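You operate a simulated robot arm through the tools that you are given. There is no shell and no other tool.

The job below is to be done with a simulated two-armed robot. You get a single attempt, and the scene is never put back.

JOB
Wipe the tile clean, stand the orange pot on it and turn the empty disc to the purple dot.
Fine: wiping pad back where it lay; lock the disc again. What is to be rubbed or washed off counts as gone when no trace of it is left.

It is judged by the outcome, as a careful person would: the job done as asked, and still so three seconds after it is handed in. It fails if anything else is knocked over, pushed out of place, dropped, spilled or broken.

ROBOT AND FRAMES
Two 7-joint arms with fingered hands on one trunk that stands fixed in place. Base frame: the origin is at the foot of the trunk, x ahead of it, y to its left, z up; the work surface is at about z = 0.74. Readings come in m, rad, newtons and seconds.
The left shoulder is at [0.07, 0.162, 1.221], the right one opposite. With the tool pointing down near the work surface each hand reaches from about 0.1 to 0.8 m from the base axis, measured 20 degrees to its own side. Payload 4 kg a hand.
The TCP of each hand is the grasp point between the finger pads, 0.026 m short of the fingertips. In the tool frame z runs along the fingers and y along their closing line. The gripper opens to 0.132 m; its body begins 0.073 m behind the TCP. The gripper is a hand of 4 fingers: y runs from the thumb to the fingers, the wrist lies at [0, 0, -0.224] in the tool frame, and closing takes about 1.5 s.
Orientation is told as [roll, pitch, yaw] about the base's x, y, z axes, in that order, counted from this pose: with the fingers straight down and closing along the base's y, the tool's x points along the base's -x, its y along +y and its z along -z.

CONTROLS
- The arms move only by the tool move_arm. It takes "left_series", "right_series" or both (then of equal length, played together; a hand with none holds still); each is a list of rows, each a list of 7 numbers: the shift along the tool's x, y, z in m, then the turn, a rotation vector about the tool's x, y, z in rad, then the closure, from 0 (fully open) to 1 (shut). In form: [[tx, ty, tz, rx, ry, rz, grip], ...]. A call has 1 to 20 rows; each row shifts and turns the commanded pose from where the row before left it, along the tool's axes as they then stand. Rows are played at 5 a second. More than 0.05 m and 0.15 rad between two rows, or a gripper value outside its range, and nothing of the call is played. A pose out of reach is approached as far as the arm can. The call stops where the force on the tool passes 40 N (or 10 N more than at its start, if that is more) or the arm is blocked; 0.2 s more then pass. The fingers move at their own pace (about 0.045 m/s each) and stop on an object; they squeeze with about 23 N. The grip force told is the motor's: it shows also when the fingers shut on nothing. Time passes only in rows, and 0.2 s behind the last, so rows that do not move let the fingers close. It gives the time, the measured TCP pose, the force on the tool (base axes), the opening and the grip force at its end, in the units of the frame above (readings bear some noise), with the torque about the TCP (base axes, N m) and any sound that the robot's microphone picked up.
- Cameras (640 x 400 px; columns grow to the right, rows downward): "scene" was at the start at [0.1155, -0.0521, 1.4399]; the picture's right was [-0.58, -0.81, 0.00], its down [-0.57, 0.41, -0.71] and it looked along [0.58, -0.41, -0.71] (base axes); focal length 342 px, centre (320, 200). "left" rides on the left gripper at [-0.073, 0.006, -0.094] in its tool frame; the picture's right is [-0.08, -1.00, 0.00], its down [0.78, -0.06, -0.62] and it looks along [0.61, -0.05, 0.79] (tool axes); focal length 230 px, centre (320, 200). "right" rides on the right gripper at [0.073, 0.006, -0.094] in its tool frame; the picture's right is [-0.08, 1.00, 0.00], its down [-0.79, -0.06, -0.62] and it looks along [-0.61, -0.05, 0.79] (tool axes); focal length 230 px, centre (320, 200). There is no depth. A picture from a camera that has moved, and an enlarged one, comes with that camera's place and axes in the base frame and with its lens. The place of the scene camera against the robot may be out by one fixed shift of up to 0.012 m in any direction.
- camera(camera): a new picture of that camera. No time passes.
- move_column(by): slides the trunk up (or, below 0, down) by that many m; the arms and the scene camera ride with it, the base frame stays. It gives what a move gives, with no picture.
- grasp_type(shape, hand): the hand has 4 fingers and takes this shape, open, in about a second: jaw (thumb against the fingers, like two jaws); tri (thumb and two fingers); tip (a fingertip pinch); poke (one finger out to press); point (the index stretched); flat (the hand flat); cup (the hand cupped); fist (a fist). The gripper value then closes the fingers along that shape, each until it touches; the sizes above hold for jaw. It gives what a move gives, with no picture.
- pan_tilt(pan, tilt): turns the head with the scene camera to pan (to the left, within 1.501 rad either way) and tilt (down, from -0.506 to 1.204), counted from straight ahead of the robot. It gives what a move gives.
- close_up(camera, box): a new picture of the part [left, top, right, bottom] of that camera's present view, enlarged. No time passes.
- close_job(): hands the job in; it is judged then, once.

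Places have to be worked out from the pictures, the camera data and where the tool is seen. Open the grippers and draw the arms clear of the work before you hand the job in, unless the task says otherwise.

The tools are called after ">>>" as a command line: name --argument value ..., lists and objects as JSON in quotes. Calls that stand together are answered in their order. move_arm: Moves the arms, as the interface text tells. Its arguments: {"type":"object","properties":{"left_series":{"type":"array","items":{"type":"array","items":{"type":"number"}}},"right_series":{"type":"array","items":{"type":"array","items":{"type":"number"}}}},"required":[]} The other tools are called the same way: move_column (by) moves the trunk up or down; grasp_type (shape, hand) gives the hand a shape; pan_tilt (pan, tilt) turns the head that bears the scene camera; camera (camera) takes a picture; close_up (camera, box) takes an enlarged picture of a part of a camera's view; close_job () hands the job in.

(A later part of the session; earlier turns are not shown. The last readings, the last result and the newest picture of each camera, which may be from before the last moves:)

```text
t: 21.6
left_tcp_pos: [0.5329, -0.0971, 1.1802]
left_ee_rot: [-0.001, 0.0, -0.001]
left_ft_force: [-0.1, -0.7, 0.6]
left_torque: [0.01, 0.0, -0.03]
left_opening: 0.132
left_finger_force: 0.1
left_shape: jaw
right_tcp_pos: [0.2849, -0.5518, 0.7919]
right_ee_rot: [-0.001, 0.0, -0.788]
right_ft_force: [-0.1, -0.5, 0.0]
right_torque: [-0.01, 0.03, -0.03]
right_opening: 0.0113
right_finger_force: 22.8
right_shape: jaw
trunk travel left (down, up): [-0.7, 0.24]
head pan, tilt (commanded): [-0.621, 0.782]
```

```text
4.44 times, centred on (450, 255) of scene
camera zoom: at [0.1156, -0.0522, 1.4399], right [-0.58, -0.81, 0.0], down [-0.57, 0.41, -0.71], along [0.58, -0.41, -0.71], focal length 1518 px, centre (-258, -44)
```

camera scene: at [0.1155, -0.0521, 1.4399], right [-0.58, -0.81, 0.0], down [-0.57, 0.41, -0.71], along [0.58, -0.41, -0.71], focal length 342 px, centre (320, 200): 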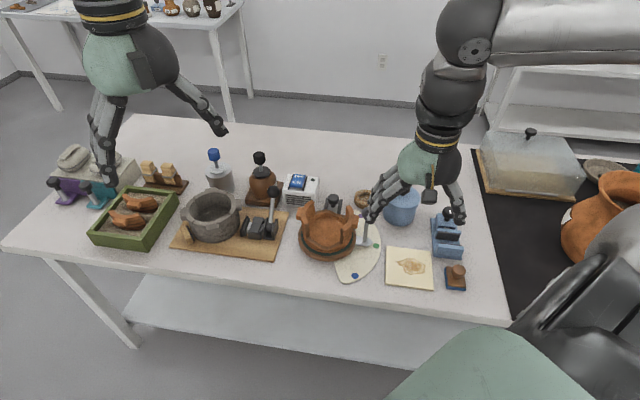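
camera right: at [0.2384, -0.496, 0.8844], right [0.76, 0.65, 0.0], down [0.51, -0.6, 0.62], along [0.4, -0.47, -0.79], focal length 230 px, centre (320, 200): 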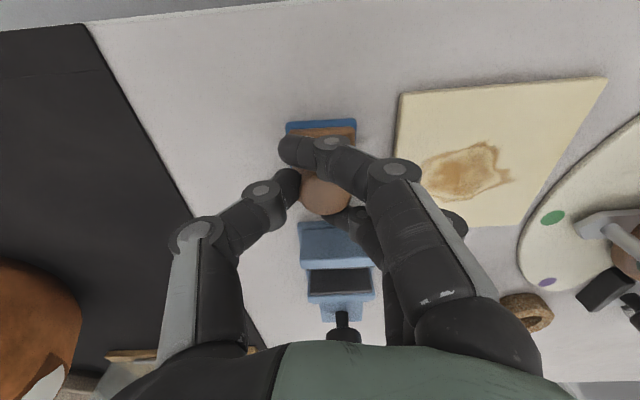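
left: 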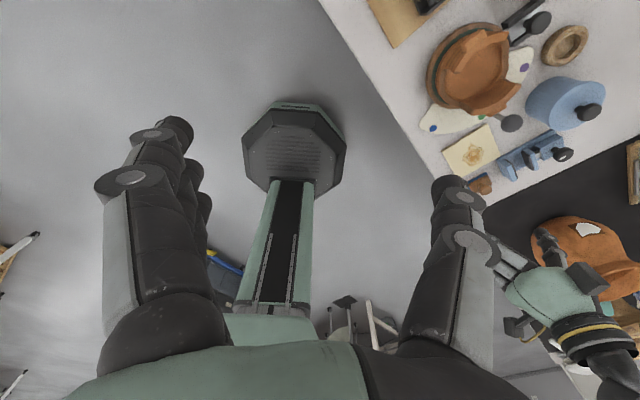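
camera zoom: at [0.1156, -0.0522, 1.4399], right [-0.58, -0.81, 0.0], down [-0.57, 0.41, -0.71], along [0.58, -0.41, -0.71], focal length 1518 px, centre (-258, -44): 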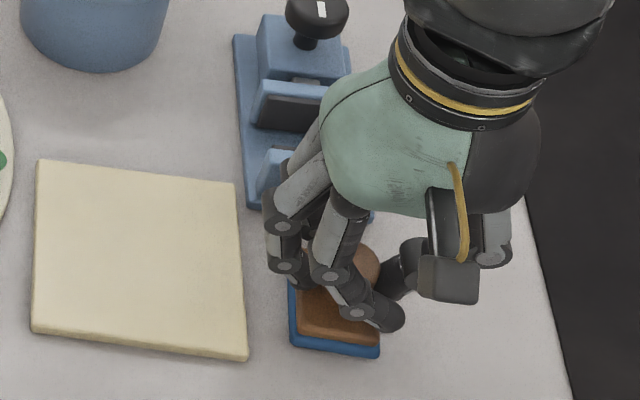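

The pad looks a few millimetres off its starting place because it slid slightly in the grip. I'll compare with the same zoom I took at the start.

>>> close_up --camera "scene" --box '[430, 250, 480, 300]'

```text
8.00 times, centred on (455, 275) of scene
camera zoom: at [0.1156, -0.0522, 1.4399], right [-0.58, -0.81, 0.0], down [-0.57, 0.41, -0.71], along [0.58, -0.41, -0.71], focal length 2733 px, centre (-760, -400)
```

zoom: 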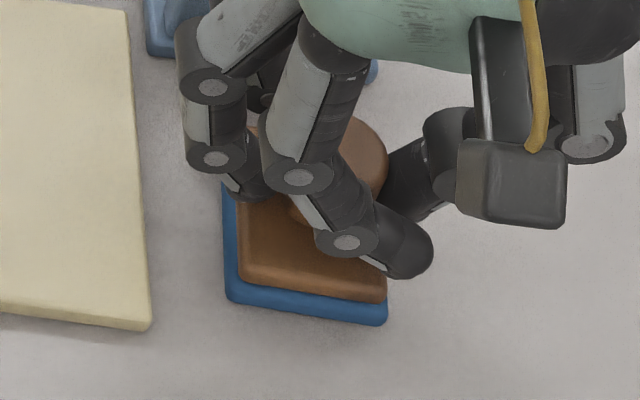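

It is 6 mm off toward the tile. I'll shift by that amount with a tiny lift, then set it down.

>>> move_arm --right_series '[[0, 0, -0.002, 0, 0, 0, 1.0], [0.0005, -0.006, 0, 0, 0, 0, 1.0], [0, 0, 0.003, 0, 0, 0, 1.0], [0, 0, 0.001, 0, 0, 0, 1.0], [0, 0, 0, 0, 0, 0, 1.0]]'

>>> close_up --camera "scene" --box '[430, 250, 480, 300]'

```text
t: 22.8
left_tcp_pos: [0.533, -0.0989, 1.1788]
left_ee_rot: [0.0, -0.001, -0.003]
left_ft_force: [-0.1, 0.3, -1.0]
left_torque: [-0.05, 0.0, -0.03]
left_opening: 0.1318
left_finger_force: 0.0
left_shape: jaw
right_tcp_pos: [0.2799, -0.5571, 0.79]
right_ee_rot: [0.0, -0.002, -0.788]
right_ft_force: [-1.2, 0.7, 1.2]
right_torque: [-0.01, -0.01, 0.01]
right_opening: 0.0113
right_finger_force: 22.7
right_shape: jaw
trunk travel left (down, up): [-0.7, 0.24]
head pan, tilt (commanded): [-0.621, 0.782]
```

```text
8.00 times, centred on (455, 275) of scene
camera zoom: at [0.1153, -0.052, 1.44], right [-0.58, -0.81, 0.0], down [-0.57, 0.41, -0.71], along [0.58, -0.41, -0.71], focal length 2733 px, centre (-760, -400)
```

zoom: 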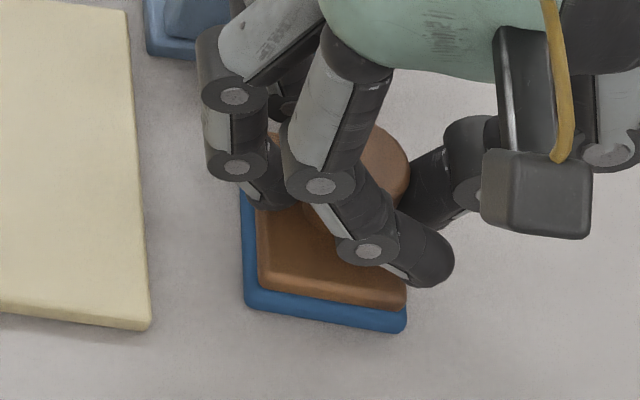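

The pad's corners now match the start within about 1–2 mm. I'll open the fingers gently.

>>> move_arm --right_series '[[0, 0, 0, 0, 0, 0, 0.85], [0, 0, 0, 0, 0, 0, 0.75], [0, 0, 0, 0, 0, 0, 0.65], [0, 0, 0, 0, 0, 0, 0.55], [0, 0, 0, 0, 0, 0, 0.45], [0, 0, 0, 0, 0, 0, 0.4], [0, 0, 0, 0, 0, 0, 0.4]]'

>>> close_up --camera "scene" --box '[430, 250, 480, 300]'

```text
t: 24.4
left_tcp_pos: [0.5325, -0.0977, 1.1803]
left_ee_rot: [0.0, -0.001, -0.002]
left_ft_force: [0.2, 0.3, 0.3]
left_torque: [-0.04, 0.04, -0.02]
left_opening: 0.1317
left_finger_force: 0.0
left_shape: jaw
right_tcp_pos: [0.2805, -0.5548, 0.7898]
right_ee_rot: [-0.001, 0.0, -0.788]
right_ft_force: [0.1, -0.5, -0.1]
right_torque: [-0.02, -0.02, 0.0]
right_opening: 0.0787
right_finger_force: 0.1
right_shape: jaw
trunk travel left (down, up): [-0.7, 0.24]
head pan, tilt (commanded): [-0.621, 0.782]
```

```text
8.00 times, centred on (455, 275) of scene
camera zoom: at [0.1155, -0.0521, 1.4399], right [-0.58, -0.81, 0.0], down [-0.57, 0.41, -0.71], along [0.58, -0.41, -0.71], focal length 2733 px, centre (-760, -400)
```

zoom: 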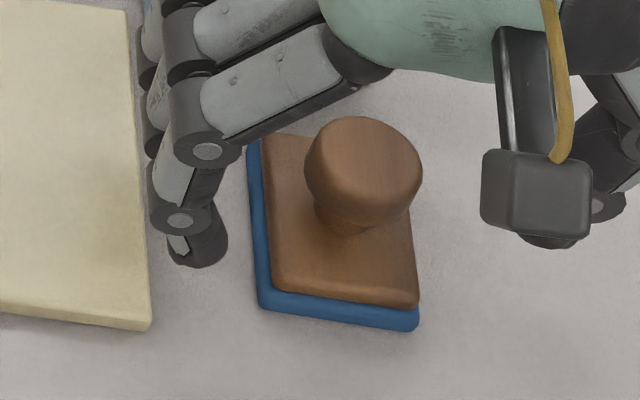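

The pad is back within 3 mm of its place. I'll raise the right hand straight up and move it away to get a clear view of the disc.

>>> move_arm --right_series '[[0, 0, -0.02, 0, 0, 0, 0.3], [0, 0, -0.04, 0, 0, 0, 0.2], [0, 0, -0.04, 0, 0, 0, 0.1], [0, 0, -0.04, 0, 0, 0, 0], [0, 0, -0.04, 0, 0, 0, 0], [0, 0, 0, 0, 0, 0, 0]]'

>>> camera --camera "scene"

>>> camera --camera "right"

>>> camera --camera "left"

```text
t: 25.8
left_tcp_pos: [0.5334, -0.0977, 1.1799]
left_ee_rot: [-0.001, 0.001, -0.001]
left_ft_force: [0.4, -0.6, 0.1]
left_torque: [0.01, -0.02, -0.01]
left_opening: 0.1319
left_finger_force: 0.0
left_shape: jaw
right_tcp_pos: [0.2815, -0.5544, 0.9725]
right_ee_rot: [0.0, 0.003, -0.787]
right_ft_force: [0.4, 0.3, 0.1]
right_torque: [0.01, -0.04, 0.03]
right_opening: 0.1317
right_finger_force: 0.0
right_shape: jaw
trunk travel left (down, up): [-0.7, 0.24]
head pan, tilt (commanded): [-0.621, 0.782]
```

```text
taken
camera scene: at [0.1159, -0.0527, 1.4399], right [-0.58, -0.81, 0.0], down [-0.57, 0.41, -0.71], along [0.58, -0.41, -0.71], focal length 342 px, centre (320, 200)
```

scene: 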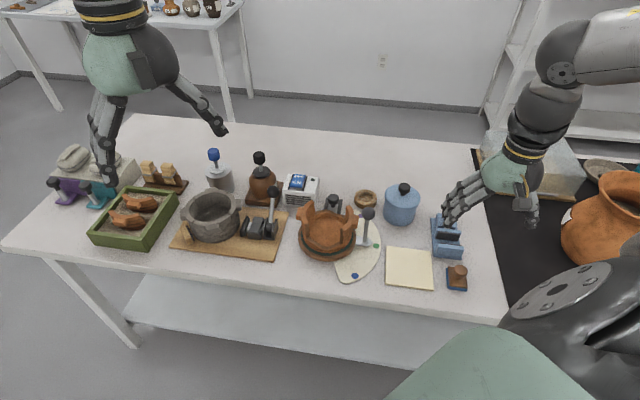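

```text
taken
camera right: at [0.2366, -0.4991, 1.0651], right [0.76, 0.65, 0.0], down [0.51, -0.6, 0.62], along [0.4, -0.47, -0.79], focal length 230 px, centre (320, 200)
```

right: 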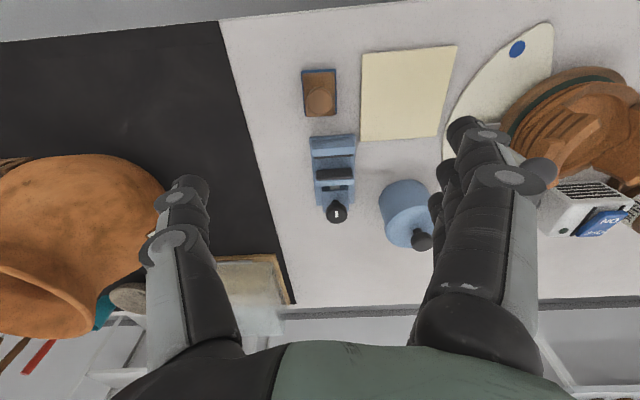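

```text
taken
camera left: at [0.6069, -0.0906, 1.2719], right [0.08, -1.0, 0.0], down [-0.78, -0.06, 0.62], along [-0.61, -0.05, -0.79], focal length 230 px, centre (320, 200)
```

left: 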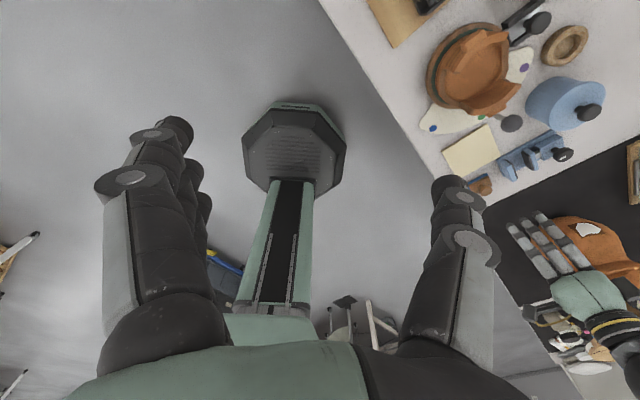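

Tile clear, pad in place. Now I'll study the pot, disc and lock in detail from both viewpoints.

>>> close_up --camera "scene" --box '[290, 190, 370, 265]'

>>> close_up --camera "left" --box '[420, 0, 560, 120]'

>>> close_up --camera "scene" --box '[310, 185, 360, 225]'

>>> close_up --camera "left" --box '[490, 0, 560, 50]'

```text
5.33 times, centred on (330, 228) of scene
camera zoom: at [0.1159, -0.0527, 1.4399], right [-0.58, -0.81, 0.0], down [-0.57, 0.41, -0.71], along [0.58, -0.41, -0.71], focal length 1822 px, centre (267, 53)
```

zoom: 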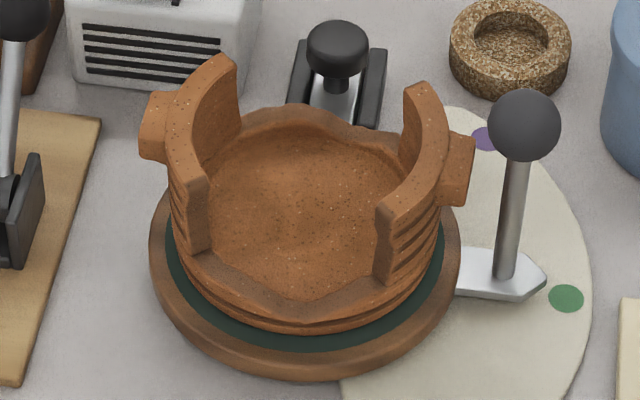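

```text
3.33 times, centred on (490, 60) of left
camera zoom: at [0.6069, -0.0906, 1.2719], right [0.08, -1.0, 0.0], down [-0.78, -0.06, 0.62], along [-0.61, -0.05, -0.79], focal length 767 px, centre (-247, 667)
```

zoom: 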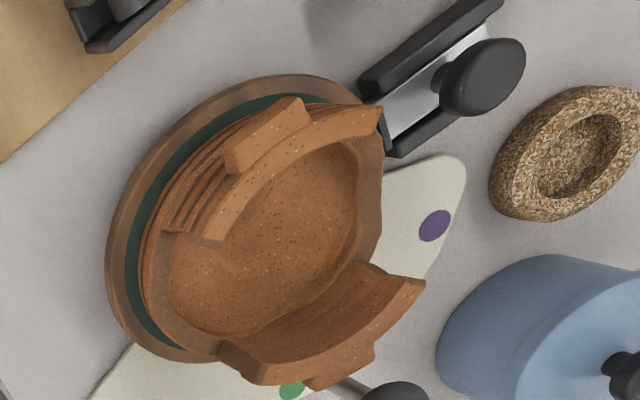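

```text
10.00 times, centred on (335, 205) of scene
camera zoom: at [0.1159, -0.0527, 1.4399], right [-0.58, -0.81, 0.0], down [-0.57, 0.41, -0.71], along [0.58, -0.41, -0.71], focal length 3416 px, centre (170, 150)
```

zoom: 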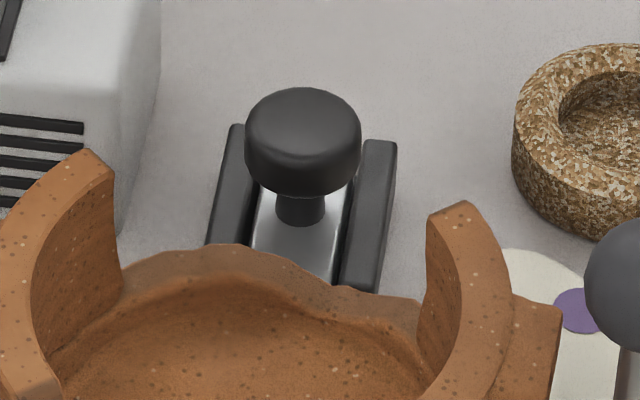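

```text
8.00 times, centred on (525, 25) of left
camera zoom: at [0.6069, -0.0906, 1.2719], right [0.08, -1.0, 0.0], down [-0.78, -0.06, 0.62], along [-0.61, -0.05, -0.79], focal length 1841 px, centre (-1320, 1600)
```

zoom: 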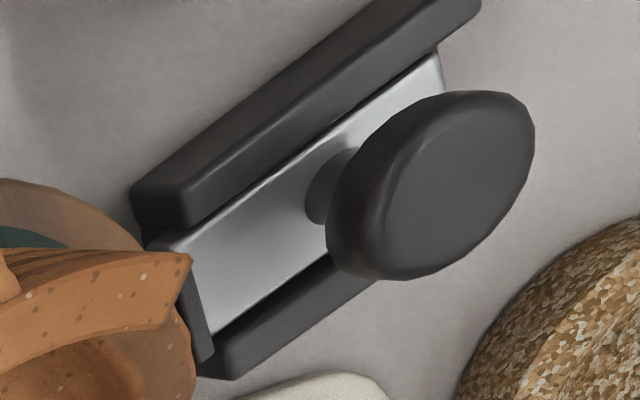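

The lock is a slider with a knob, behind the disc at about (0.631, -0.456). The disc centre is about (0.556, -0.382), and the purple dot is about 50° counter-clockwise from the pointer. I plan to grip the pot by its far-left raised wall and lug, away from the handle, so I'll first move the left arm aside and bring the right hand over for a closer look.

>>> move_arm --left_series '[[0, 0.03, 0, 0, 0, 0, 0], [0, 0.04, 0, 0, 0, 0, 0], [0, 0.04, 0, 0, 0, 0, 0], [0, 0.04, 0, 0, 0, 0, 0], [0, 0.03, 0, 0, 0, 0, 0], [0, 0, 0, 0, 0, 0, 0]]'

>>> move_arm --right_series '[[0, 0.04, -0.005, 0, 0, 0, 0], [0, 0.045, -0.005, 0, 0, 0, 0], [-0.01, 0.045, 0, 0, 0, 0, 0], [-0.015, 0.045, 0, 0, 0, 0, 0], [-0.015, 0.045, 0, 0, 0, 0, 0], [-0.015, 0.045, 0, 0, 0, 0, 0], [-0.01, 0.045, 0, 0, 0, 0, 0], [0, 0.04, 0, 0, 0, 0, 0], [0, 0, 0, 0, 0, 0, 0]]'

>>> camera --camera "right"

>>> camera --camera "scene"

```text
t: 27.2
left_tcp_pos: [0.5334, 0.0811, 1.1786]
left_ee_rot: [0.001, -0.001, -0.002]
left_ft_force: [-0.1, 0.0, -0.3]
left_torque: [0.03, -0.01, -0.01]
left_opening: 0.1321
left_finger_force: 0.1
left_shape: jaw
right_tcp_pos: [0.2829, -0.5541, 0.972]
right_ee_rot: [-0.001, 0.001, -0.788]
right_ft_force: [0.1, -0.6, 0.3]
right_torque: [0.01, 0.04, 0.0]
right_opening: 0.132
right_finger_force: 0.0
right_shape: jaw
trunk travel left (down, up): [-0.7, 0.24]
head pan, tilt (commanded): [-0.621, 0.782]
```

```text
t: 29.2
left_tcp_pos: [0.531, 0.0814, 1.1791]
left_ee_rot: [0.0, 0.0, -0.003]
left_ft_force: [-1.1, -0.3, 0.3]
left_torque: [-0.03, 0.0, 0.0]
left_opening: 0.1321
left_finger_force: 0.0
left_shape: jaw
right_tcp_pos: [0.5755, -0.355, 0.9771]
right_ee_rot: [0.001, -0.001, -0.786]
right_ft_force: [-0.2, -0.7, -0.2]
right_torque: [0.03, 0.0, 0.06]
right_opening: 0.132
right_finger_force: 0.0
right_shape: jaw
trunk travel left (down, up): [-0.7, 0.24]
head pan, tilt (commanded): [-0.621, 0.782]
```

```text
taken
camera right: at [0.5287, -0.2986, 1.0713], right [0.76, 0.65, 0.0], down [0.51, -0.6, 0.62], along [0.4, -0.47, -0.79], focal length 230 px, centre (320, 200)
```

right: 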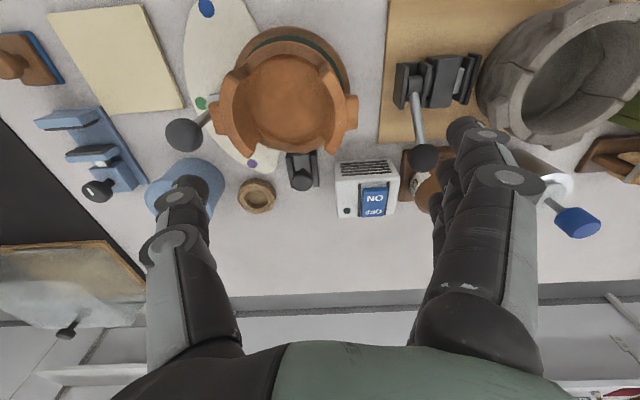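

```text
taken
camera scene: at [0.1148, -0.0529, 1.44], right [-0.58, -0.81, 0.0], down [-0.57, 0.41, -0.71], along [0.58, -0.41, -0.71], focal length 342 px, centre (320, 200)
```

scene: 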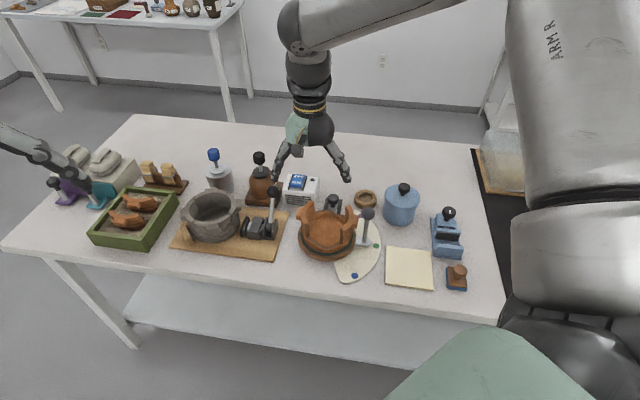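

I now have a good overhead view of the pot, disc and lock. I'll zoom in to measure.

>>> close_up --camera "right" --box '[170, 0, 390, 140]'

>>> close_up --camera "right" --box '[220, 120, 400, 230]'

>>> close_up --camera "right" --box '[330, 30, 490, 190]'

```text
2.86 times, centred on (280, 70) of right
camera zoom: at [0.5287, -0.2986, 1.0713], right [0.76, 0.65, 0.0], down [0.51, -0.6, 0.62], along [0.4, -0.47, -0.79], focal length 657 px, centre (434, 571)
```

zoom: 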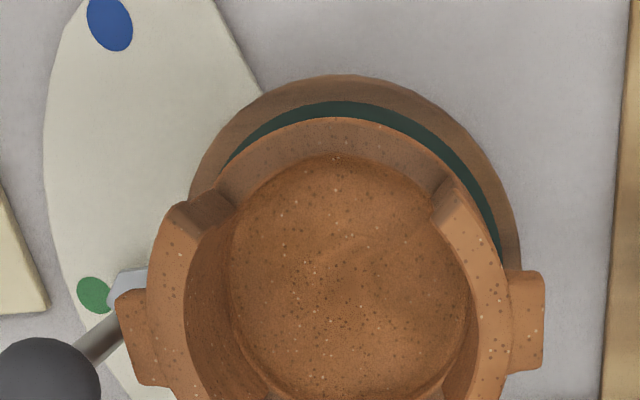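

```text
3.56 times, centred on (310, 175) of right
camera zoom: at [0.5287, -0.2986, 1.0713], right [0.76, 0.65, 0.0], down [0.51, -0.6, 0.62], along [0.4, -0.47, -0.79], focal length 818 px, centre (356, 289)
```

zoom: 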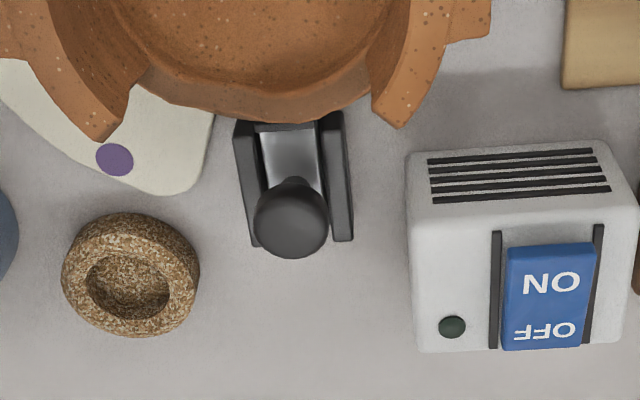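

```text
2.50 times, centred on (410, 110) of right
camera zoom: at [0.5287, -0.2986, 1.0713], right [0.76, 0.65, 0.0], down [0.51, -0.6, 0.62], along [0.4, -0.47, -0.79], focal length 575 px, centre (95, 425)
```

zoom: 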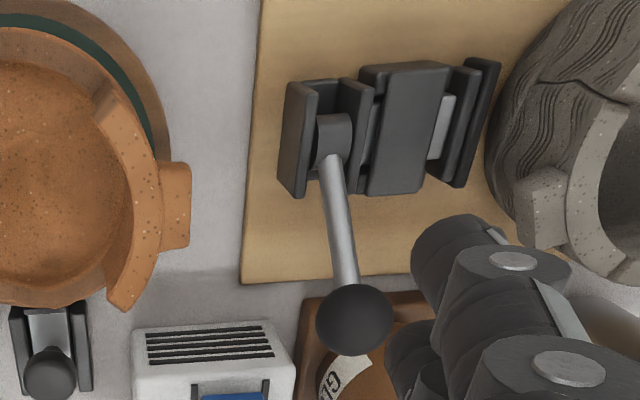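

Measured in table axes (a to the left, b away): disc centre a≈0.122, b≈0.661. The pot wall with its lug spans a=0.172–0.196 at b≈0.663, with its top at z≈0.83. I'll position above it with the opening at about 5 cm, lower to z≈0.90 and check the alignment.

>>> move_arm --right_series '[[-0.003, 0.0275, 0, 0, 0, 0, 0.3], [0, 0, 0.015, 0, 0, 0, 0.5], [0, 0, 0.02, 0, 0, 0, 0.62], [0, 0, 0.02, 0, 0, 0, 0.62], [0, 0, 0.02, 0, 0, 0, 0.62], [0, 0, 0, 0, 0, 0, 0.62], [0, 0, 0, 0, 0, 0, 0.62]]'

>>> camera --camera "right"

>>> close_up --camera "scene" --box '[240, 150, 380, 270]'

>>> camera --camera "left"

```text
t: 30.8
left_tcp_pos: [0.5331, 0.0816, 1.1791]
left_ee_rot: [-0.001, 0.0, 0.0]
left_ft_force: [0.6, 0.5, 1.1]
left_torque: [0.02, 0.0, 0.02]
left_opening: 0.1319
left_finger_force: 0.0
left_shape: jaw
right_tcp_pos: [0.5965, -0.3376, 0.9054]
right_ee_rot: [-0.001, 0.0, -0.786]
right_ft_force: [0.4, -0.4, -0.8]
right_torque: [0.0, -0.02, 0.02]
right_opening: 0.0507
right_finger_force: 0.1
right_shape: jaw
trunk travel left (down, up): [-0.7, 0.24]
head pan, tilt (commanded): [-0.621, 0.782]
```

```text
taken
camera right: at [0.5504, -0.281, 0.9983], right [0.76, 0.65, 0.0], down [0.51, -0.6, 0.62], along [0.4, -0.47, -0.79], focal length 230 px, centre (320, 200)
```

right: 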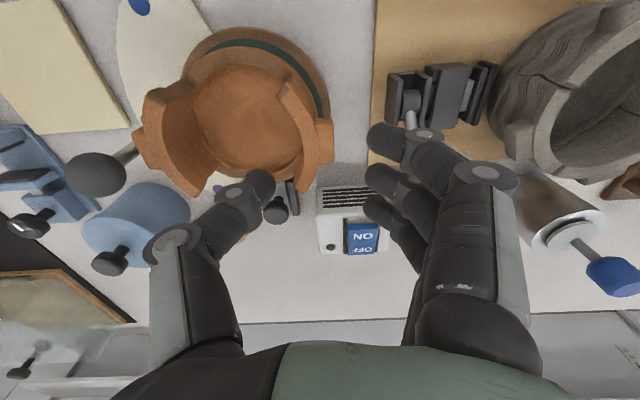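

```text
3.33 times, centred on (310, 210) of scene
camera zoom: at [0.1158, -0.0519, 1.4399], right [-0.58, -0.81, 0.0], down [-0.57, 0.41, -0.71], along [0.58, -0.41, -0.71], focal length 1139 px, centre (353, 167)
```

zoom: 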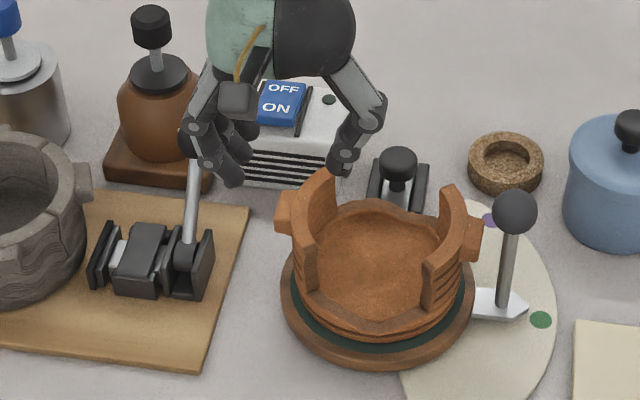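

```text
taken
camera left: at [0.6068, 0.0895, 1.2706], right [0.08, -1.0, 0.0], down [-0.78, -0.06, 0.62], along [-0.61, -0.05, -0.79], focal length 230 px, centre (320, 200)
```

left: 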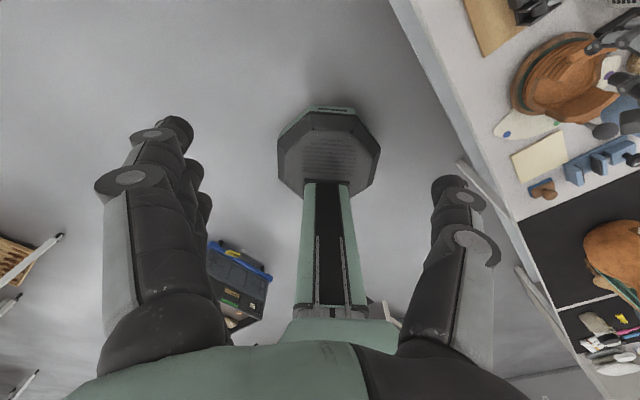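

Thumb and fingers straddle the wall line correctly. I'll lower to just above the wall top and check again.

>>> move_arm --right_series '[[0, 0, 0.02, 0, 0, 0, 0.62], [0, 0, 0.02, 0, 0, 0, 0.62], [0, 0, 0, 0, 0, 0, 0.62]]'

>>> camera --camera "right"

>>> close_up --camera "scene" --box '[240, 160, 360, 270]'

```text
t: 31.6
left_tcp_pos: [0.5324, 0.0831, 1.1799]
left_ee_rot: [0.0, 0.001, -0.002]
left_ft_force: [-0.2, 0.5, -0.2]
left_torque: [-0.02, -0.01, -0.02]
left_opening: 0.132
left_finger_force: 0.2
left_shape: jaw
right_tcp_pos: [0.5943, -0.337, 0.8664]
right_ee_rot: [0.001, 0.0, -0.788]
right_ft_force: [-0.7, 0.4, -1.1]
right_torque: [0.02, -0.01, 0.01]
right_opening: 0.0505
right_finger_force: 0.1
right_shape: jaw
trunk travel left (down, up): [-0.7, 0.24]
head pan, tilt (commanded): [-0.621, 0.782]
```

```text
taken
camera right: at [0.5487, -0.2812, 0.9588], right [0.76, 0.65, 0.0], down [0.51, -0.6, 0.62], along [0.4, -0.47, -0.79], focal length 230 px, centre (320, 200)
```

right: 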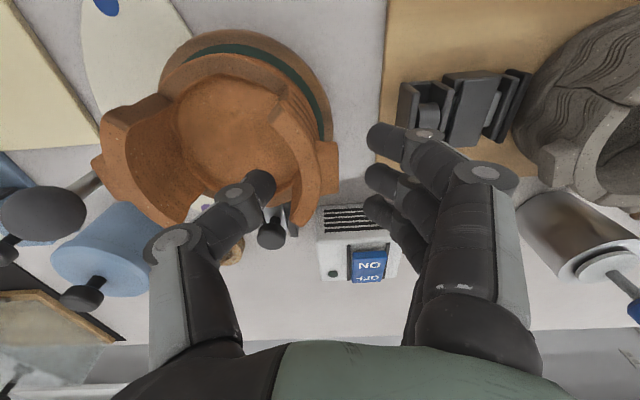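

```text
3.64 times, centred on (300, 215) of scene
camera zoom: at [0.1151, -0.0517, 1.44], right [-0.58, -0.81, 0.0], down [-0.57, 0.41, -0.71], along [0.58, -0.41, -0.7], focal length 1242 px, centre (393, 146)
```

zoom: 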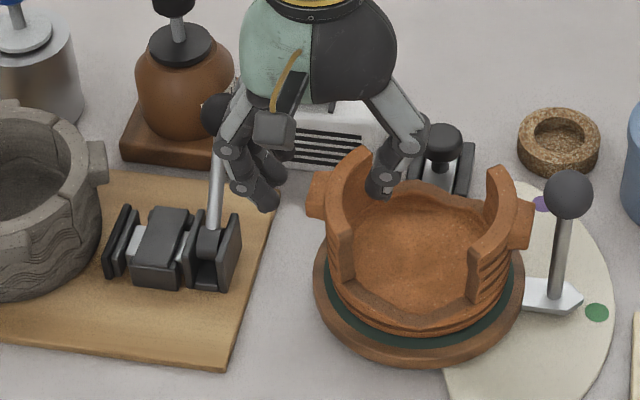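

Clearances look fine: the lever ball is about 1.5 cm from the fingers. I'll lower to TCP z≈0.816 with the thumb inside and the fingers outside the lug.

>>> move_arm --right_series '[[0, 0, 0.015, 0, 0, 0, 0.62], [0, 0, 0.015, 0, 0, 0, 0.62], [0, 0, 0.012, 0, 0, 0, 0.62], [0, 0, 0.008, 0, 0, 0, 0.62], [0, 0, 0, 0, 0, 0, 0.62]]'

>>> camera --camera "right"

>>> close_up --camera "scene" --box '[260, 180, 360, 270]'

```text
t: 32.8
left_tcp_pos: [0.5328, 0.0818, 1.1789]
left_ee_rot: [0.001, 0.0, 0.0]
left_ft_force: [0.5, -0.2, 0.9]
left_torque: [0.0, -0.01, -0.01]
left_opening: 0.1321
left_finger_force: 0.0
left_shape: jaw
right_tcp_pos: [0.5734, -0.347, 0.8317]
right_ee_rot: [0.002, -0.002, -0.788]
right_ft_force: [0.6, 0.2, 0.1]
right_torque: [-0.01, 0.01, -0.01]
right_opening: 0.0512
right_finger_force: 0.1
right_shape: jaw
right hand out of reach, approached as far as the arm can: row 1, 2, 3, 4
trunk travel left (down, up): [-0.7, 0.24]
head pan, tilt (commanded): [-0.621, 0.782]
```

```text
taken
camera right: at [0.5276, -0.29, 0.9262], right [0.76, 0.65, 0.0], down [0.51, -0.6, 0.62], along [0.4, -0.47, -0.79], focal length 230 px, centre (320, 200)
```

right: 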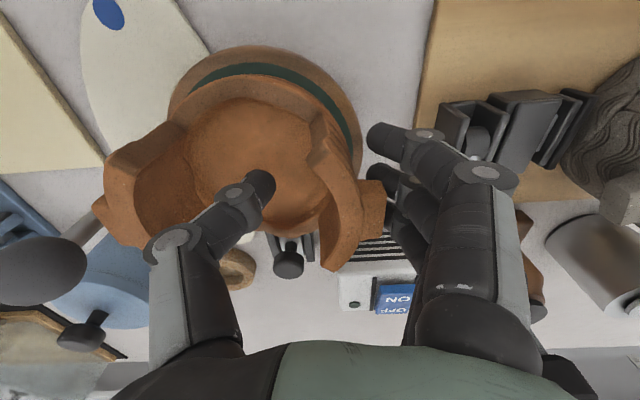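

```text
4.44 times, centred on (310, 225) of scene
camera zoom: at [0.1158, -0.0517, 1.4399], right [-0.58, -0.81, 0.0], down [-0.57, 0.41, -0.71], along [0.58, -0.41, -0.71], focal length 1518 px, centre (364, 89)
```

zoom: 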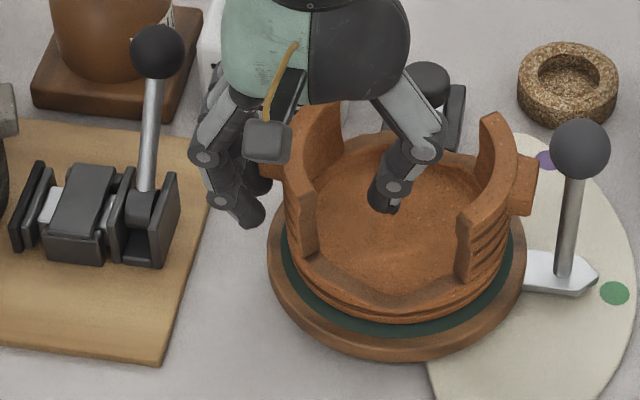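

The arm ran out of reach at this height and drifted inward; forces are near zero, so nothing was disturbed. I'll go back up, then lower the trunk instead of the arm.

>>> move_arm --right_series '[[0, 0, -0.02, 0, 0, 0, 0.62], [0, 0, -0.03, 0, 0, 0, 0.62], [0, 0, -0.03, 0, 0, 0, 0.62], [0, 0, 0, 0, 0, 0, 0.62]]'

>>> close_up --camera "scene" --box '[260, 160, 380, 280]'

```text
t: 33.8
left_tcp_pos: [0.5338, 0.0827, 1.1786]
left_ee_rot: [0.0, -0.001, -0.001]
left_ft_force: [0.0, -0.4, -0.1]
left_torque: [0.01, 0.04, -0.04]
left_opening: 0.132
left_finger_force: 0.1
left_shape: jaw
right_tcp_pos: [0.5752, -0.3455, 0.9135]
right_ee_rot: [-0.002, 0.0, -0.785]
right_ft_force: [-0.5, -0.3, 0.0]
right_torque: [-0.01, 0.0, -0.01]
right_opening: 0.0509
right_finger_force: 0.0
right_shape: jaw
trunk travel left (down, up): [-0.7, 0.24]
head pan, tilt (commanded): [-0.621, 0.782]
```

```text
3.33 times, centred on (320, 220) of scene
camera zoom: at [0.116, -0.0522, 1.4399], right [-0.58, -0.81, 0.0], down [-0.57, 0.41, -0.71], along [0.58, -0.41, -0.71], focal length 1139 px, centre (320, 133)
```

zoom: 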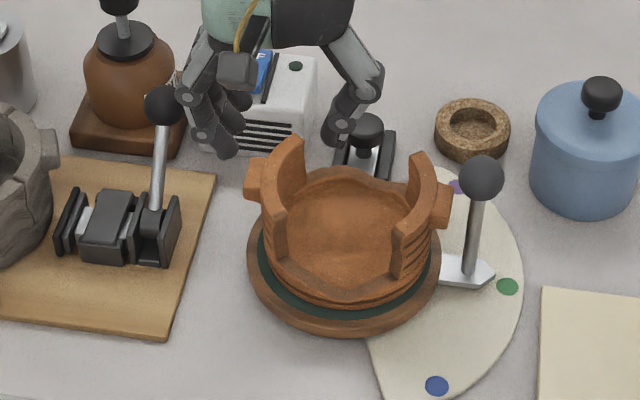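

The commanded pose was reset to what the arm reached. I'll move above the wall at z≈0.96, then lower the trunk by 0.09.

>>> move_arm --right_series '[[0, 0, -0.025, 0, 0, 0, 0.62], [-0.008, 0.0216, -0.0215, 0, 0, 0, 0.62], [0, 0, 0, 0, 0, 0, 0.62]]'

>>> move_column --by -0.09

>>> camera --camera "right"

>>> camera --camera "scene"

```text
t: 34.6
left_tcp_pos: [0.5341, 0.0825, 1.1791]
left_ee_rot: [0.0, 0.001, -0.003]
left_ft_force: [-0.2, 0.2, 0.1]
left_torque: [0.02, 0.01, 0.01]
left_opening: 0.1319
left_finger_force: 0.1
left_shape: jaw
right_tcp_pos: [0.5951, -0.3382, 0.9599]
right_ee_rot: [-0.001, -0.001, -0.786]
right_ft_force: [-0.4, -0.3, 1.1]
right_torque: [0.02, -0.03, 0.04]
right_opening: 0.0503
right_finger_force: 0.0
right_shape: jaw
trunk travel left (down, up): [-0.7, 0.24]
head pan, tilt (commanded): [-0.621, 0.782]
```

```text
t: 35.9
left_tcp_pos: [0.533, 0.0823, 1.0888]
left_ee_rot: [-0.001, -0.001, -0.002]
left_ft_force: [-0.6, -0.3, -0.9]
left_torque: [-0.03, -0.01, -0.05]
left_opening: 0.1321
left_finger_force: 0.0
left_shape: jaw
right_tcp_pos: [0.5938, -0.3377, 0.871]
right_ee_rot: [-0.001, 0.001, -0.786]
right_ft_force: [0.7, 0.0, 0.9]
right_torque: [0.0, -0.02, 0.01]
right_opening: 0.0505
right_finger_force: 0.1
right_shape: jaw
trunk travel left (down, up): [-0.61, 0.33]
head pan, tilt (commanded): [-0.621, 0.782]
```

```text
taken
camera right: at [0.5486, -0.281, 0.9634], right [0.76, 0.65, 0.0], down [0.51, -0.6, 0.62], along [0.4, -0.47, -0.79], focal length 230 px, centre (320, 200)
```

right: 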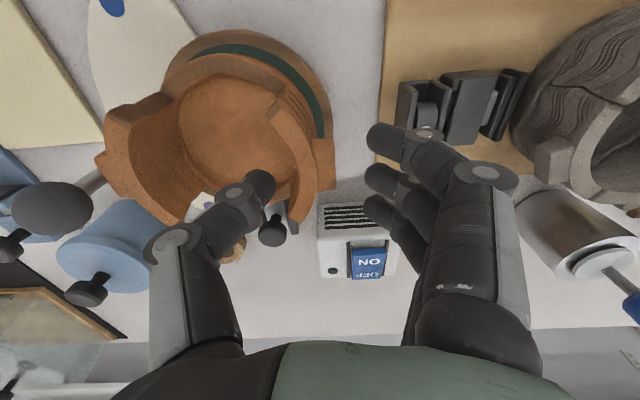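

```text
taken
camera scene: at [0.1152, -0.0519, 1.35], right [-0.58, -0.81, 0.0], down [-0.57, 0.41, -0.71], along [0.58, -0.41, -0.71], focal length 342 px, centre (320, 200)
```

scene: 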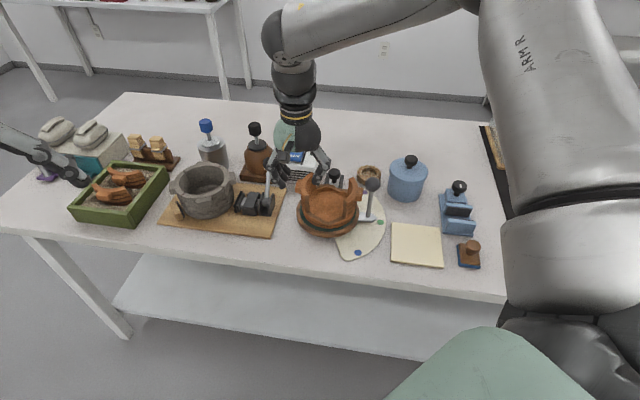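

The trunk lowers the hand straight. I'll go down another 0.04 and check the thumb and fingers against the wall.

>>> move_column --by -0.04

>>> close_up --camera "right" --box '[200, 80, 440, 260]'

>>> close_up --camera "scene" --box '[250, 140, 370, 240]'

```text
t: 36.7
left_tcp_pos: [0.5322, 0.0824, 1.0486]
left_ee_rot: [-0.001, 0.001, 0.0]
left_ft_force: [0.7, -0.2, -0.1]
left_torque: [-0.02, -0.02, 0.01]
left_opening: 0.1321
left_finger_force: 0.1
left_shape: jaw
right_tcp_pos: [0.5944, -0.338, 0.8294]
right_ee_rot: [-0.001, 0.0, -0.787]
right_ft_force: [-0.5, 0.5, 1.4]
right_torque: [0.04, 0.02, -0.01]
right_opening: 0.0506
right_finger_force: 0.0
right_shape: jaw
trunk travel left (down, up): [-0.57, 0.37]
head pan, tilt (commanded): [-0.621, 0.782]
```

```text
2.22 times, centred on (320, 170) of right
camera zoom: at [0.5486, -0.281, 0.9234], right [0.76, 0.65, 0.0], down [0.51, -0.6, 0.62], along [0.4, -0.47, -0.79], focal length 511 px, centre (320, 267)
```

zoom: 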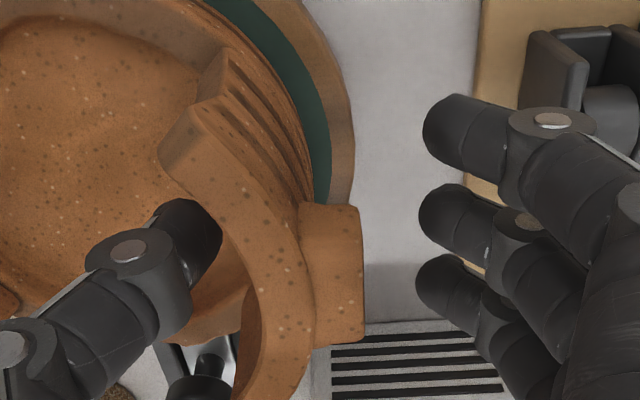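

```text
4.00 times, centred on (310, 190) of scene
camera zoom: at [0.1152, -0.0519, 1.31], right [-0.58, -0.81, 0.0], down [-0.57, 0.41, -0.71], along [0.58, -0.41, -0.71], focal length 1366 px, centre (360, 240)
```

zoom: 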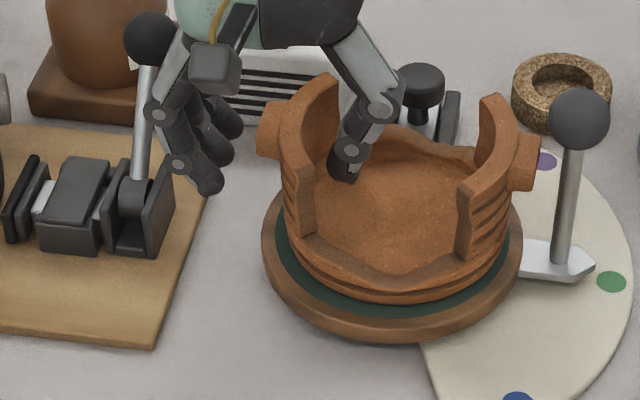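

The thumb is inside and the fingers are outside the lug with clearance. I'll nudge 5 mm toward the front, away from the clamp lever, lower 1 cm more, and close gently.

>>> move_arm --right_series '[[0.005, 0, 0, 0, 0, 0, 0.62], [0, 0, 0, 0, 0, 0, 0.62]]'

>>> move_column --by -0.01

>>> move_arm --right_series '[[0, 0, 0, 0, 0, 0, 0.68], [0, 0, 0, 0, 0, 0, 0.74], [0, 0, 0, 0, 0, 0, 0.8], [0, 0, 0, 0, 0, 0, 0.86], [0, 0, 0, 0, 0, 0, 0.93], [0, 0, 0, 0, 0, 0, 1.0], [0, 0, 0, 0, 0, 0, 1.0], [0, 0, 0, 0, 0, 0, 1.0]]'

>>> close_up --camera "right" --box '[200, 80, 440, 260]'

>>> close_up --camera "scene" --box '[250, 130, 370, 230]'

```text
t: 37.3
left_tcp_pos: [0.5333, 0.0813, 1.0483]
left_ee_rot: [0.0, 0.001, -0.002]
left_ft_force: [-0.3, -0.1, 0.8]
left_torque: [0.01, -0.02, 0.0]
left_opening: 0.132
left_finger_force: 0.1
left_shape: jaw
right_tcp_pos: [0.5908, -0.3335, 0.83]
right_ee_rot: [0.0, -0.001, -0.787]
right_ft_force: [0.0, -0.5, 0.6]
right_torque: [0.02, 0.01, -0.02]
right_opening: 0.0504
right_finger_force: 0.0
right_shape: jaw
trunk travel left (down, up): [-0.57, 0.37]
head pan, tilt (commanded): [-0.621, 0.782]
```

```text
t: 37.9
left_tcp_pos: [0.5329, 0.0829, 1.0383]
left_ee_rot: [-0.001, 0.002, -0.002]
left_ft_force: [0.2, 0.4, 0.0]
left_torque: [0.0, 0.04, -0.03]
left_opening: 0.1319
left_finger_force: 0.1
left_shape: jaw
right_tcp_pos: [0.5898, -0.3332, 0.8198]
right_ee_rot: [0.0, 0.002, -0.788]
right_ft_force: [0.6, 0.8, -0.5]
right_torque: [0.0, -0.01, 0.01]
right_opening: 0.0508
right_finger_force: 0.1
right_shape: jaw
trunk travel left (down, up): [-0.56, 0.38]
head pan, tilt (commanded): [-0.621, 0.782]
```

```text
t: 39.7
left_tcp_pos: [0.5329, 0.0816, 1.0387]
left_ee_rot: [0.0, -0.001, 0.0]
left_ft_force: [-0.1, 0.7, 0.7]
left_torque: [-0.03, -0.01, 0.01]
left_opening: 0.1317
left_finger_force: 0.0
left_shape: jaw
right_tcp_pos: [0.5913, -0.3342, 0.8205]
right_ee_rot: [0.0, 0.0, -0.787]
right_ft_force: [-0.1, -1.4, 0.0]
right_torque: [0.03, -0.04, 0.05]
right_opening: 0.0038
right_finger_force: 22.8
right_shape: jaw
trunk travel left (down, up): [-0.56, 0.38]
head pan, tilt (commanded): [-0.621, 0.782]
```

```text
2.22 times, centred on (320, 170) of right
camera zoom: at [0.5451, -0.2777, 0.913], right [0.76, 0.65, 0.0], down [0.51, -0.6, 0.62], along [0.4, -0.47, -0.79], focal length 511 px, centre (320, 267)
```

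zoom: 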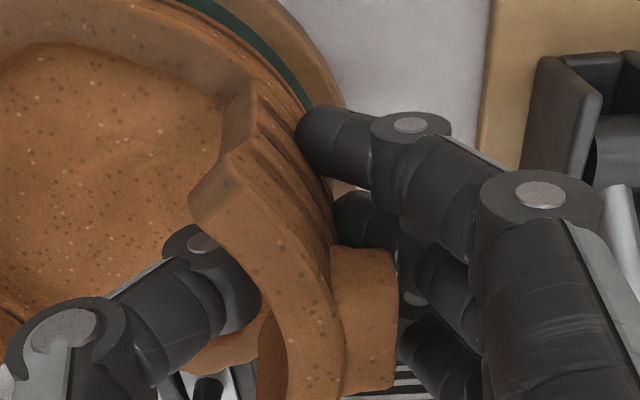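

```text
4.00 times, centred on (310, 180) of scene
camera zoom: at [0.1159, -0.0521, 1.2999], right [-0.58, -0.81, 0.0], down [-0.57, 0.41, -0.71], along [0.58, -0.41, -0.71], focal length 1366 px, centre (360, 280)
```

zoom: 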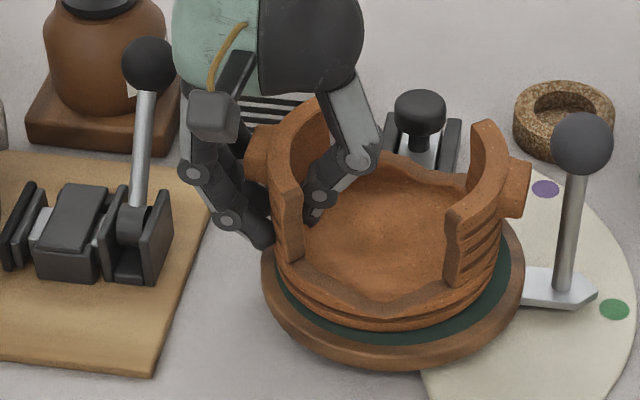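

The grip closed at about 23 N, and the pot shifted a few millimetres toward the fingers. I'll lift 1 cm to test how it holds.

>>> move_arm --right_series '[[0, 0, -0.003, 0, 0, 0, 1.0], [0, 0, -0.004, 0, 0, 0, 1.0], [0, 0, -0.005, 0, 0, 0, 1.0], [0, 0, 0, 0, 0, 0, 1.0]]'

>>> close_up --camera "right" --box '[120, 60, 440, 260]'

>>> close_up --camera "scene" --box '[250, 130, 370, 230]'

```text
t: 40.7
left_tcp_pos: [0.5341, 0.0817, 1.0381]
left_ee_rot: [0.0, 0.0, -0.003]
left_ft_force: [0.2, 0.5, 0.9]
left_torque: [-0.02, 0.03, 0.05]
left_opening: 0.1318
left_finger_force: 0.0
left_shape: jaw
right_tcp_pos: [0.5912, -0.3357, 0.8315]
right_ee_rot: [0.0, 0.001, -0.787]
right_ft_force: [-0.3, 0.2, -2.2]
right_torque: [0.06, -0.09, -0.02]
right_opening: 0.0036
right_finger_force: 22.7
right_shape: jaw
trunk travel left (down, up): [-0.56, 0.38]
head pan, tilt (commanded): [-0.621, 0.782]
```

```text
2.00 times, centred on (280, 160) of right
camera zoom: at [0.545, -0.2783, 0.9251], right [0.76, 0.65, 0.0], down [0.51, -0.6, 0.62], along [0.4, -0.47, -0.79], focal length 460 px, centre (400, 280)
```

zoom: 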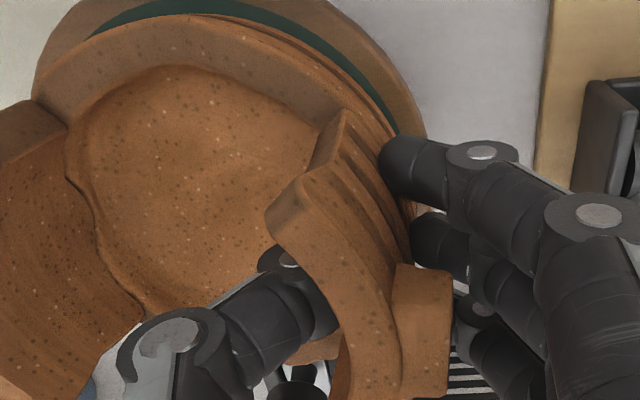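

```text
4.00 times, centred on (310, 180) of scene
camera zoom: at [0.116, -0.0523, 1.2999], right [-0.58, -0.81, 0.0], down [-0.57, 0.41, -0.71], along [0.58, -0.41, -0.71], focal length 1366 px, centre (360, 280)
```

zoom: 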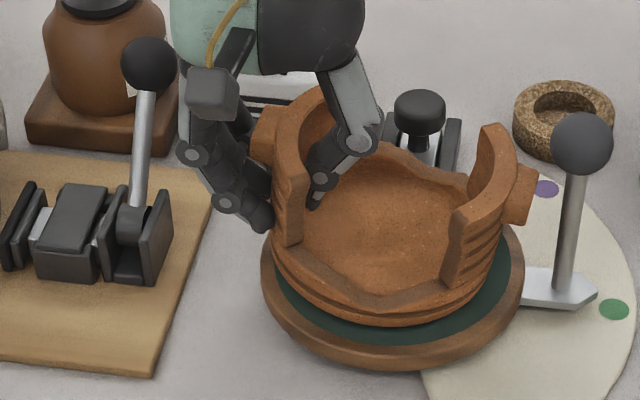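

The gripped side rises while the far side still rests on the disc, and I measure about 2 N so far. I'll lift another 1.5 cm to see the full weight and droop.

>>> move_arm --right_series '[[0, 0, -0.005, 0, 0, 0, 1.0], [0, 0, -0.005, 0, 0, 0, 1.0], [0, 0, -0.005, 0, 0, 0, 1.0], [0, 0, 0, 0, 0, 0, 1.0]]'

>>> close_up --camera "right" --box '[120, 60, 440, 260]'

>>> close_up --camera "scene" --box '[250, 130, 370, 230]'

```text
t: 41.7
left_tcp_pos: [0.5353, 0.0815, 1.0373]
left_ee_rot: [0.001, 0.001, 0.0]
left_ft_force: [0.8, -0.4, 0.5]
left_torque: [0.0, -0.02, -0.02]
left_opening: 0.1319
left_finger_force: 0.1
left_shape: jaw
right_tcp_pos: [0.5914, -0.3337, 0.8452]
right_ee_rot: [0.0, 0.0, -0.787]
right_ft_force: [0.0, -0.5, -3.9]
right_torque: [0.14, -0.16, 0.01]
right_opening: 0.0034
right_finger_force: 23.1
right_shape: jaw
trunk travel left (down, up): [-0.56, 0.38]
head pan, tilt (commanded): [-0.621, 0.782]
```

```text
2.00 times, centred on (280, 160) of right
camera zoom: at [0.5451, -0.278, 0.9399], right [0.76, 0.65, 0.0], down [0.51, -0.6, 0.62], along [0.4, -0.47, -0.79], focal length 460 px, centre (400, 280)
```

zoom: 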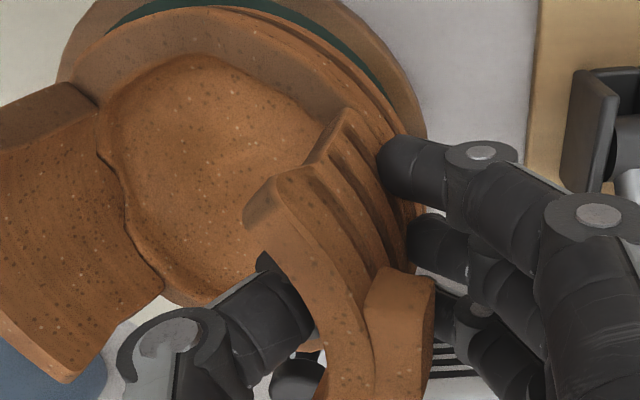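

```text
4.00 times, centred on (310, 180) of scene
camera zoom: at [0.1161, -0.0523, 1.2999], right [-0.58, -0.81, 0.0], down [-0.57, 0.41, -0.71], along [0.58, -0.41, -0.71], focal length 1366 px, centre (360, 280)
```

zoom: 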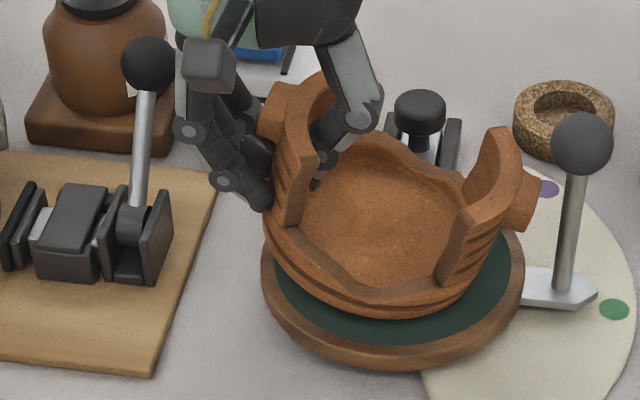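

Force (3.9 N) and torque (0.21 Nm) suggest the pot weighs about 4.3 N and is nearly fully carried, tilted about 12°. I'll lift a bit more until it is free, then level it by tilting the hand once I'm clear of the clamp lever.

>>> move_arm --right_series '[[0, 0, -0.004, 0, 0, 0, 1.0], [0, 0, -0.004, 0, 0, 0, 1.0], [0, 0, -0.004, 0, 0, 0, 1.0], [0, 0, 0, 0, 0, 0, 1.0]]'

>>> close_up --camera "right" --box '[120, 60, 440, 260]'

>>> close_up --camera "scene" --box '[250, 130, 370, 230]'

```text
t: 42.7
left_tcp_pos: [0.5347, 0.0818, 1.038]
left_ee_rot: [-0.001, 0.001, 0.0]
left_ft_force: [-1.8, 0.2, 0.4]
left_torque: [-0.01, 0.01, 0.02]
left_opening: 0.1318
left_finger_force: 0.1
left_shape: jaw
right_tcp_pos: [0.5909, -0.3328, 0.8571]
right_ee_rot: [0.0, 0.003, -0.786]
right_ft_force: [0.1, 0.4, -5.2]
right_torque: [0.17, -0.18, 0.0]
right_opening: 0.0032
right_finger_force: 22.8
right_shape: jaw
trunk travel left (down, up): [-0.56, 0.38]
head pan, tilt (commanded): [-0.621, 0.782]
```

```text
2.00 times, centred on (280, 160) of right
camera zoom: at [0.5451, -0.2779, 0.9515], right [0.76, 0.65, 0.0], down [0.51, -0.6, 0.62], along [0.4, -0.47, -0.79], focal length 460 px, centre (400, 280)
```

zoom: 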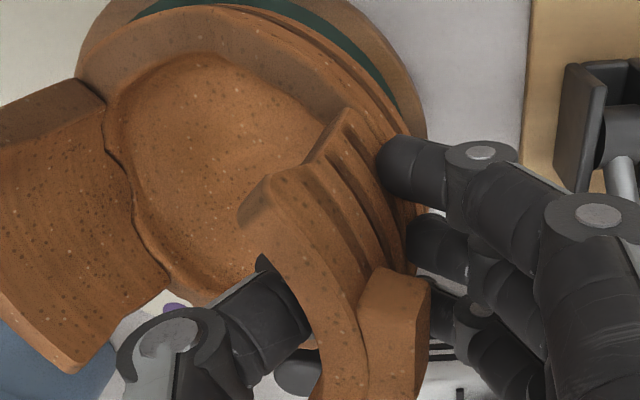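

```text
4.00 times, centred on (310, 180) of scene
camera zoom: at [0.1162, -0.0523, 1.2999], right [-0.58, -0.81, 0.0], down [-0.57, 0.41, -0.71], along [0.58, -0.41, -0.71], focal length 1366 px, centre (360, 280)
```

zoom: 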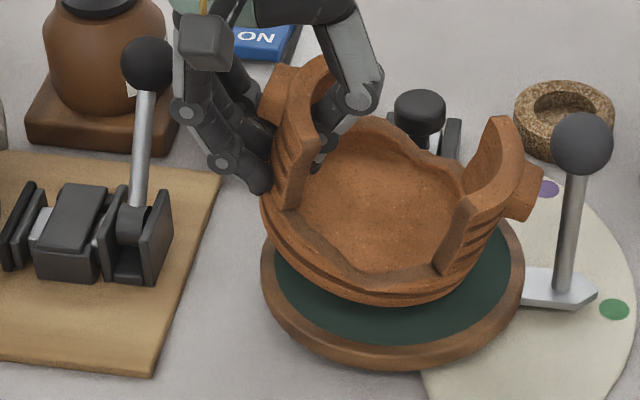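

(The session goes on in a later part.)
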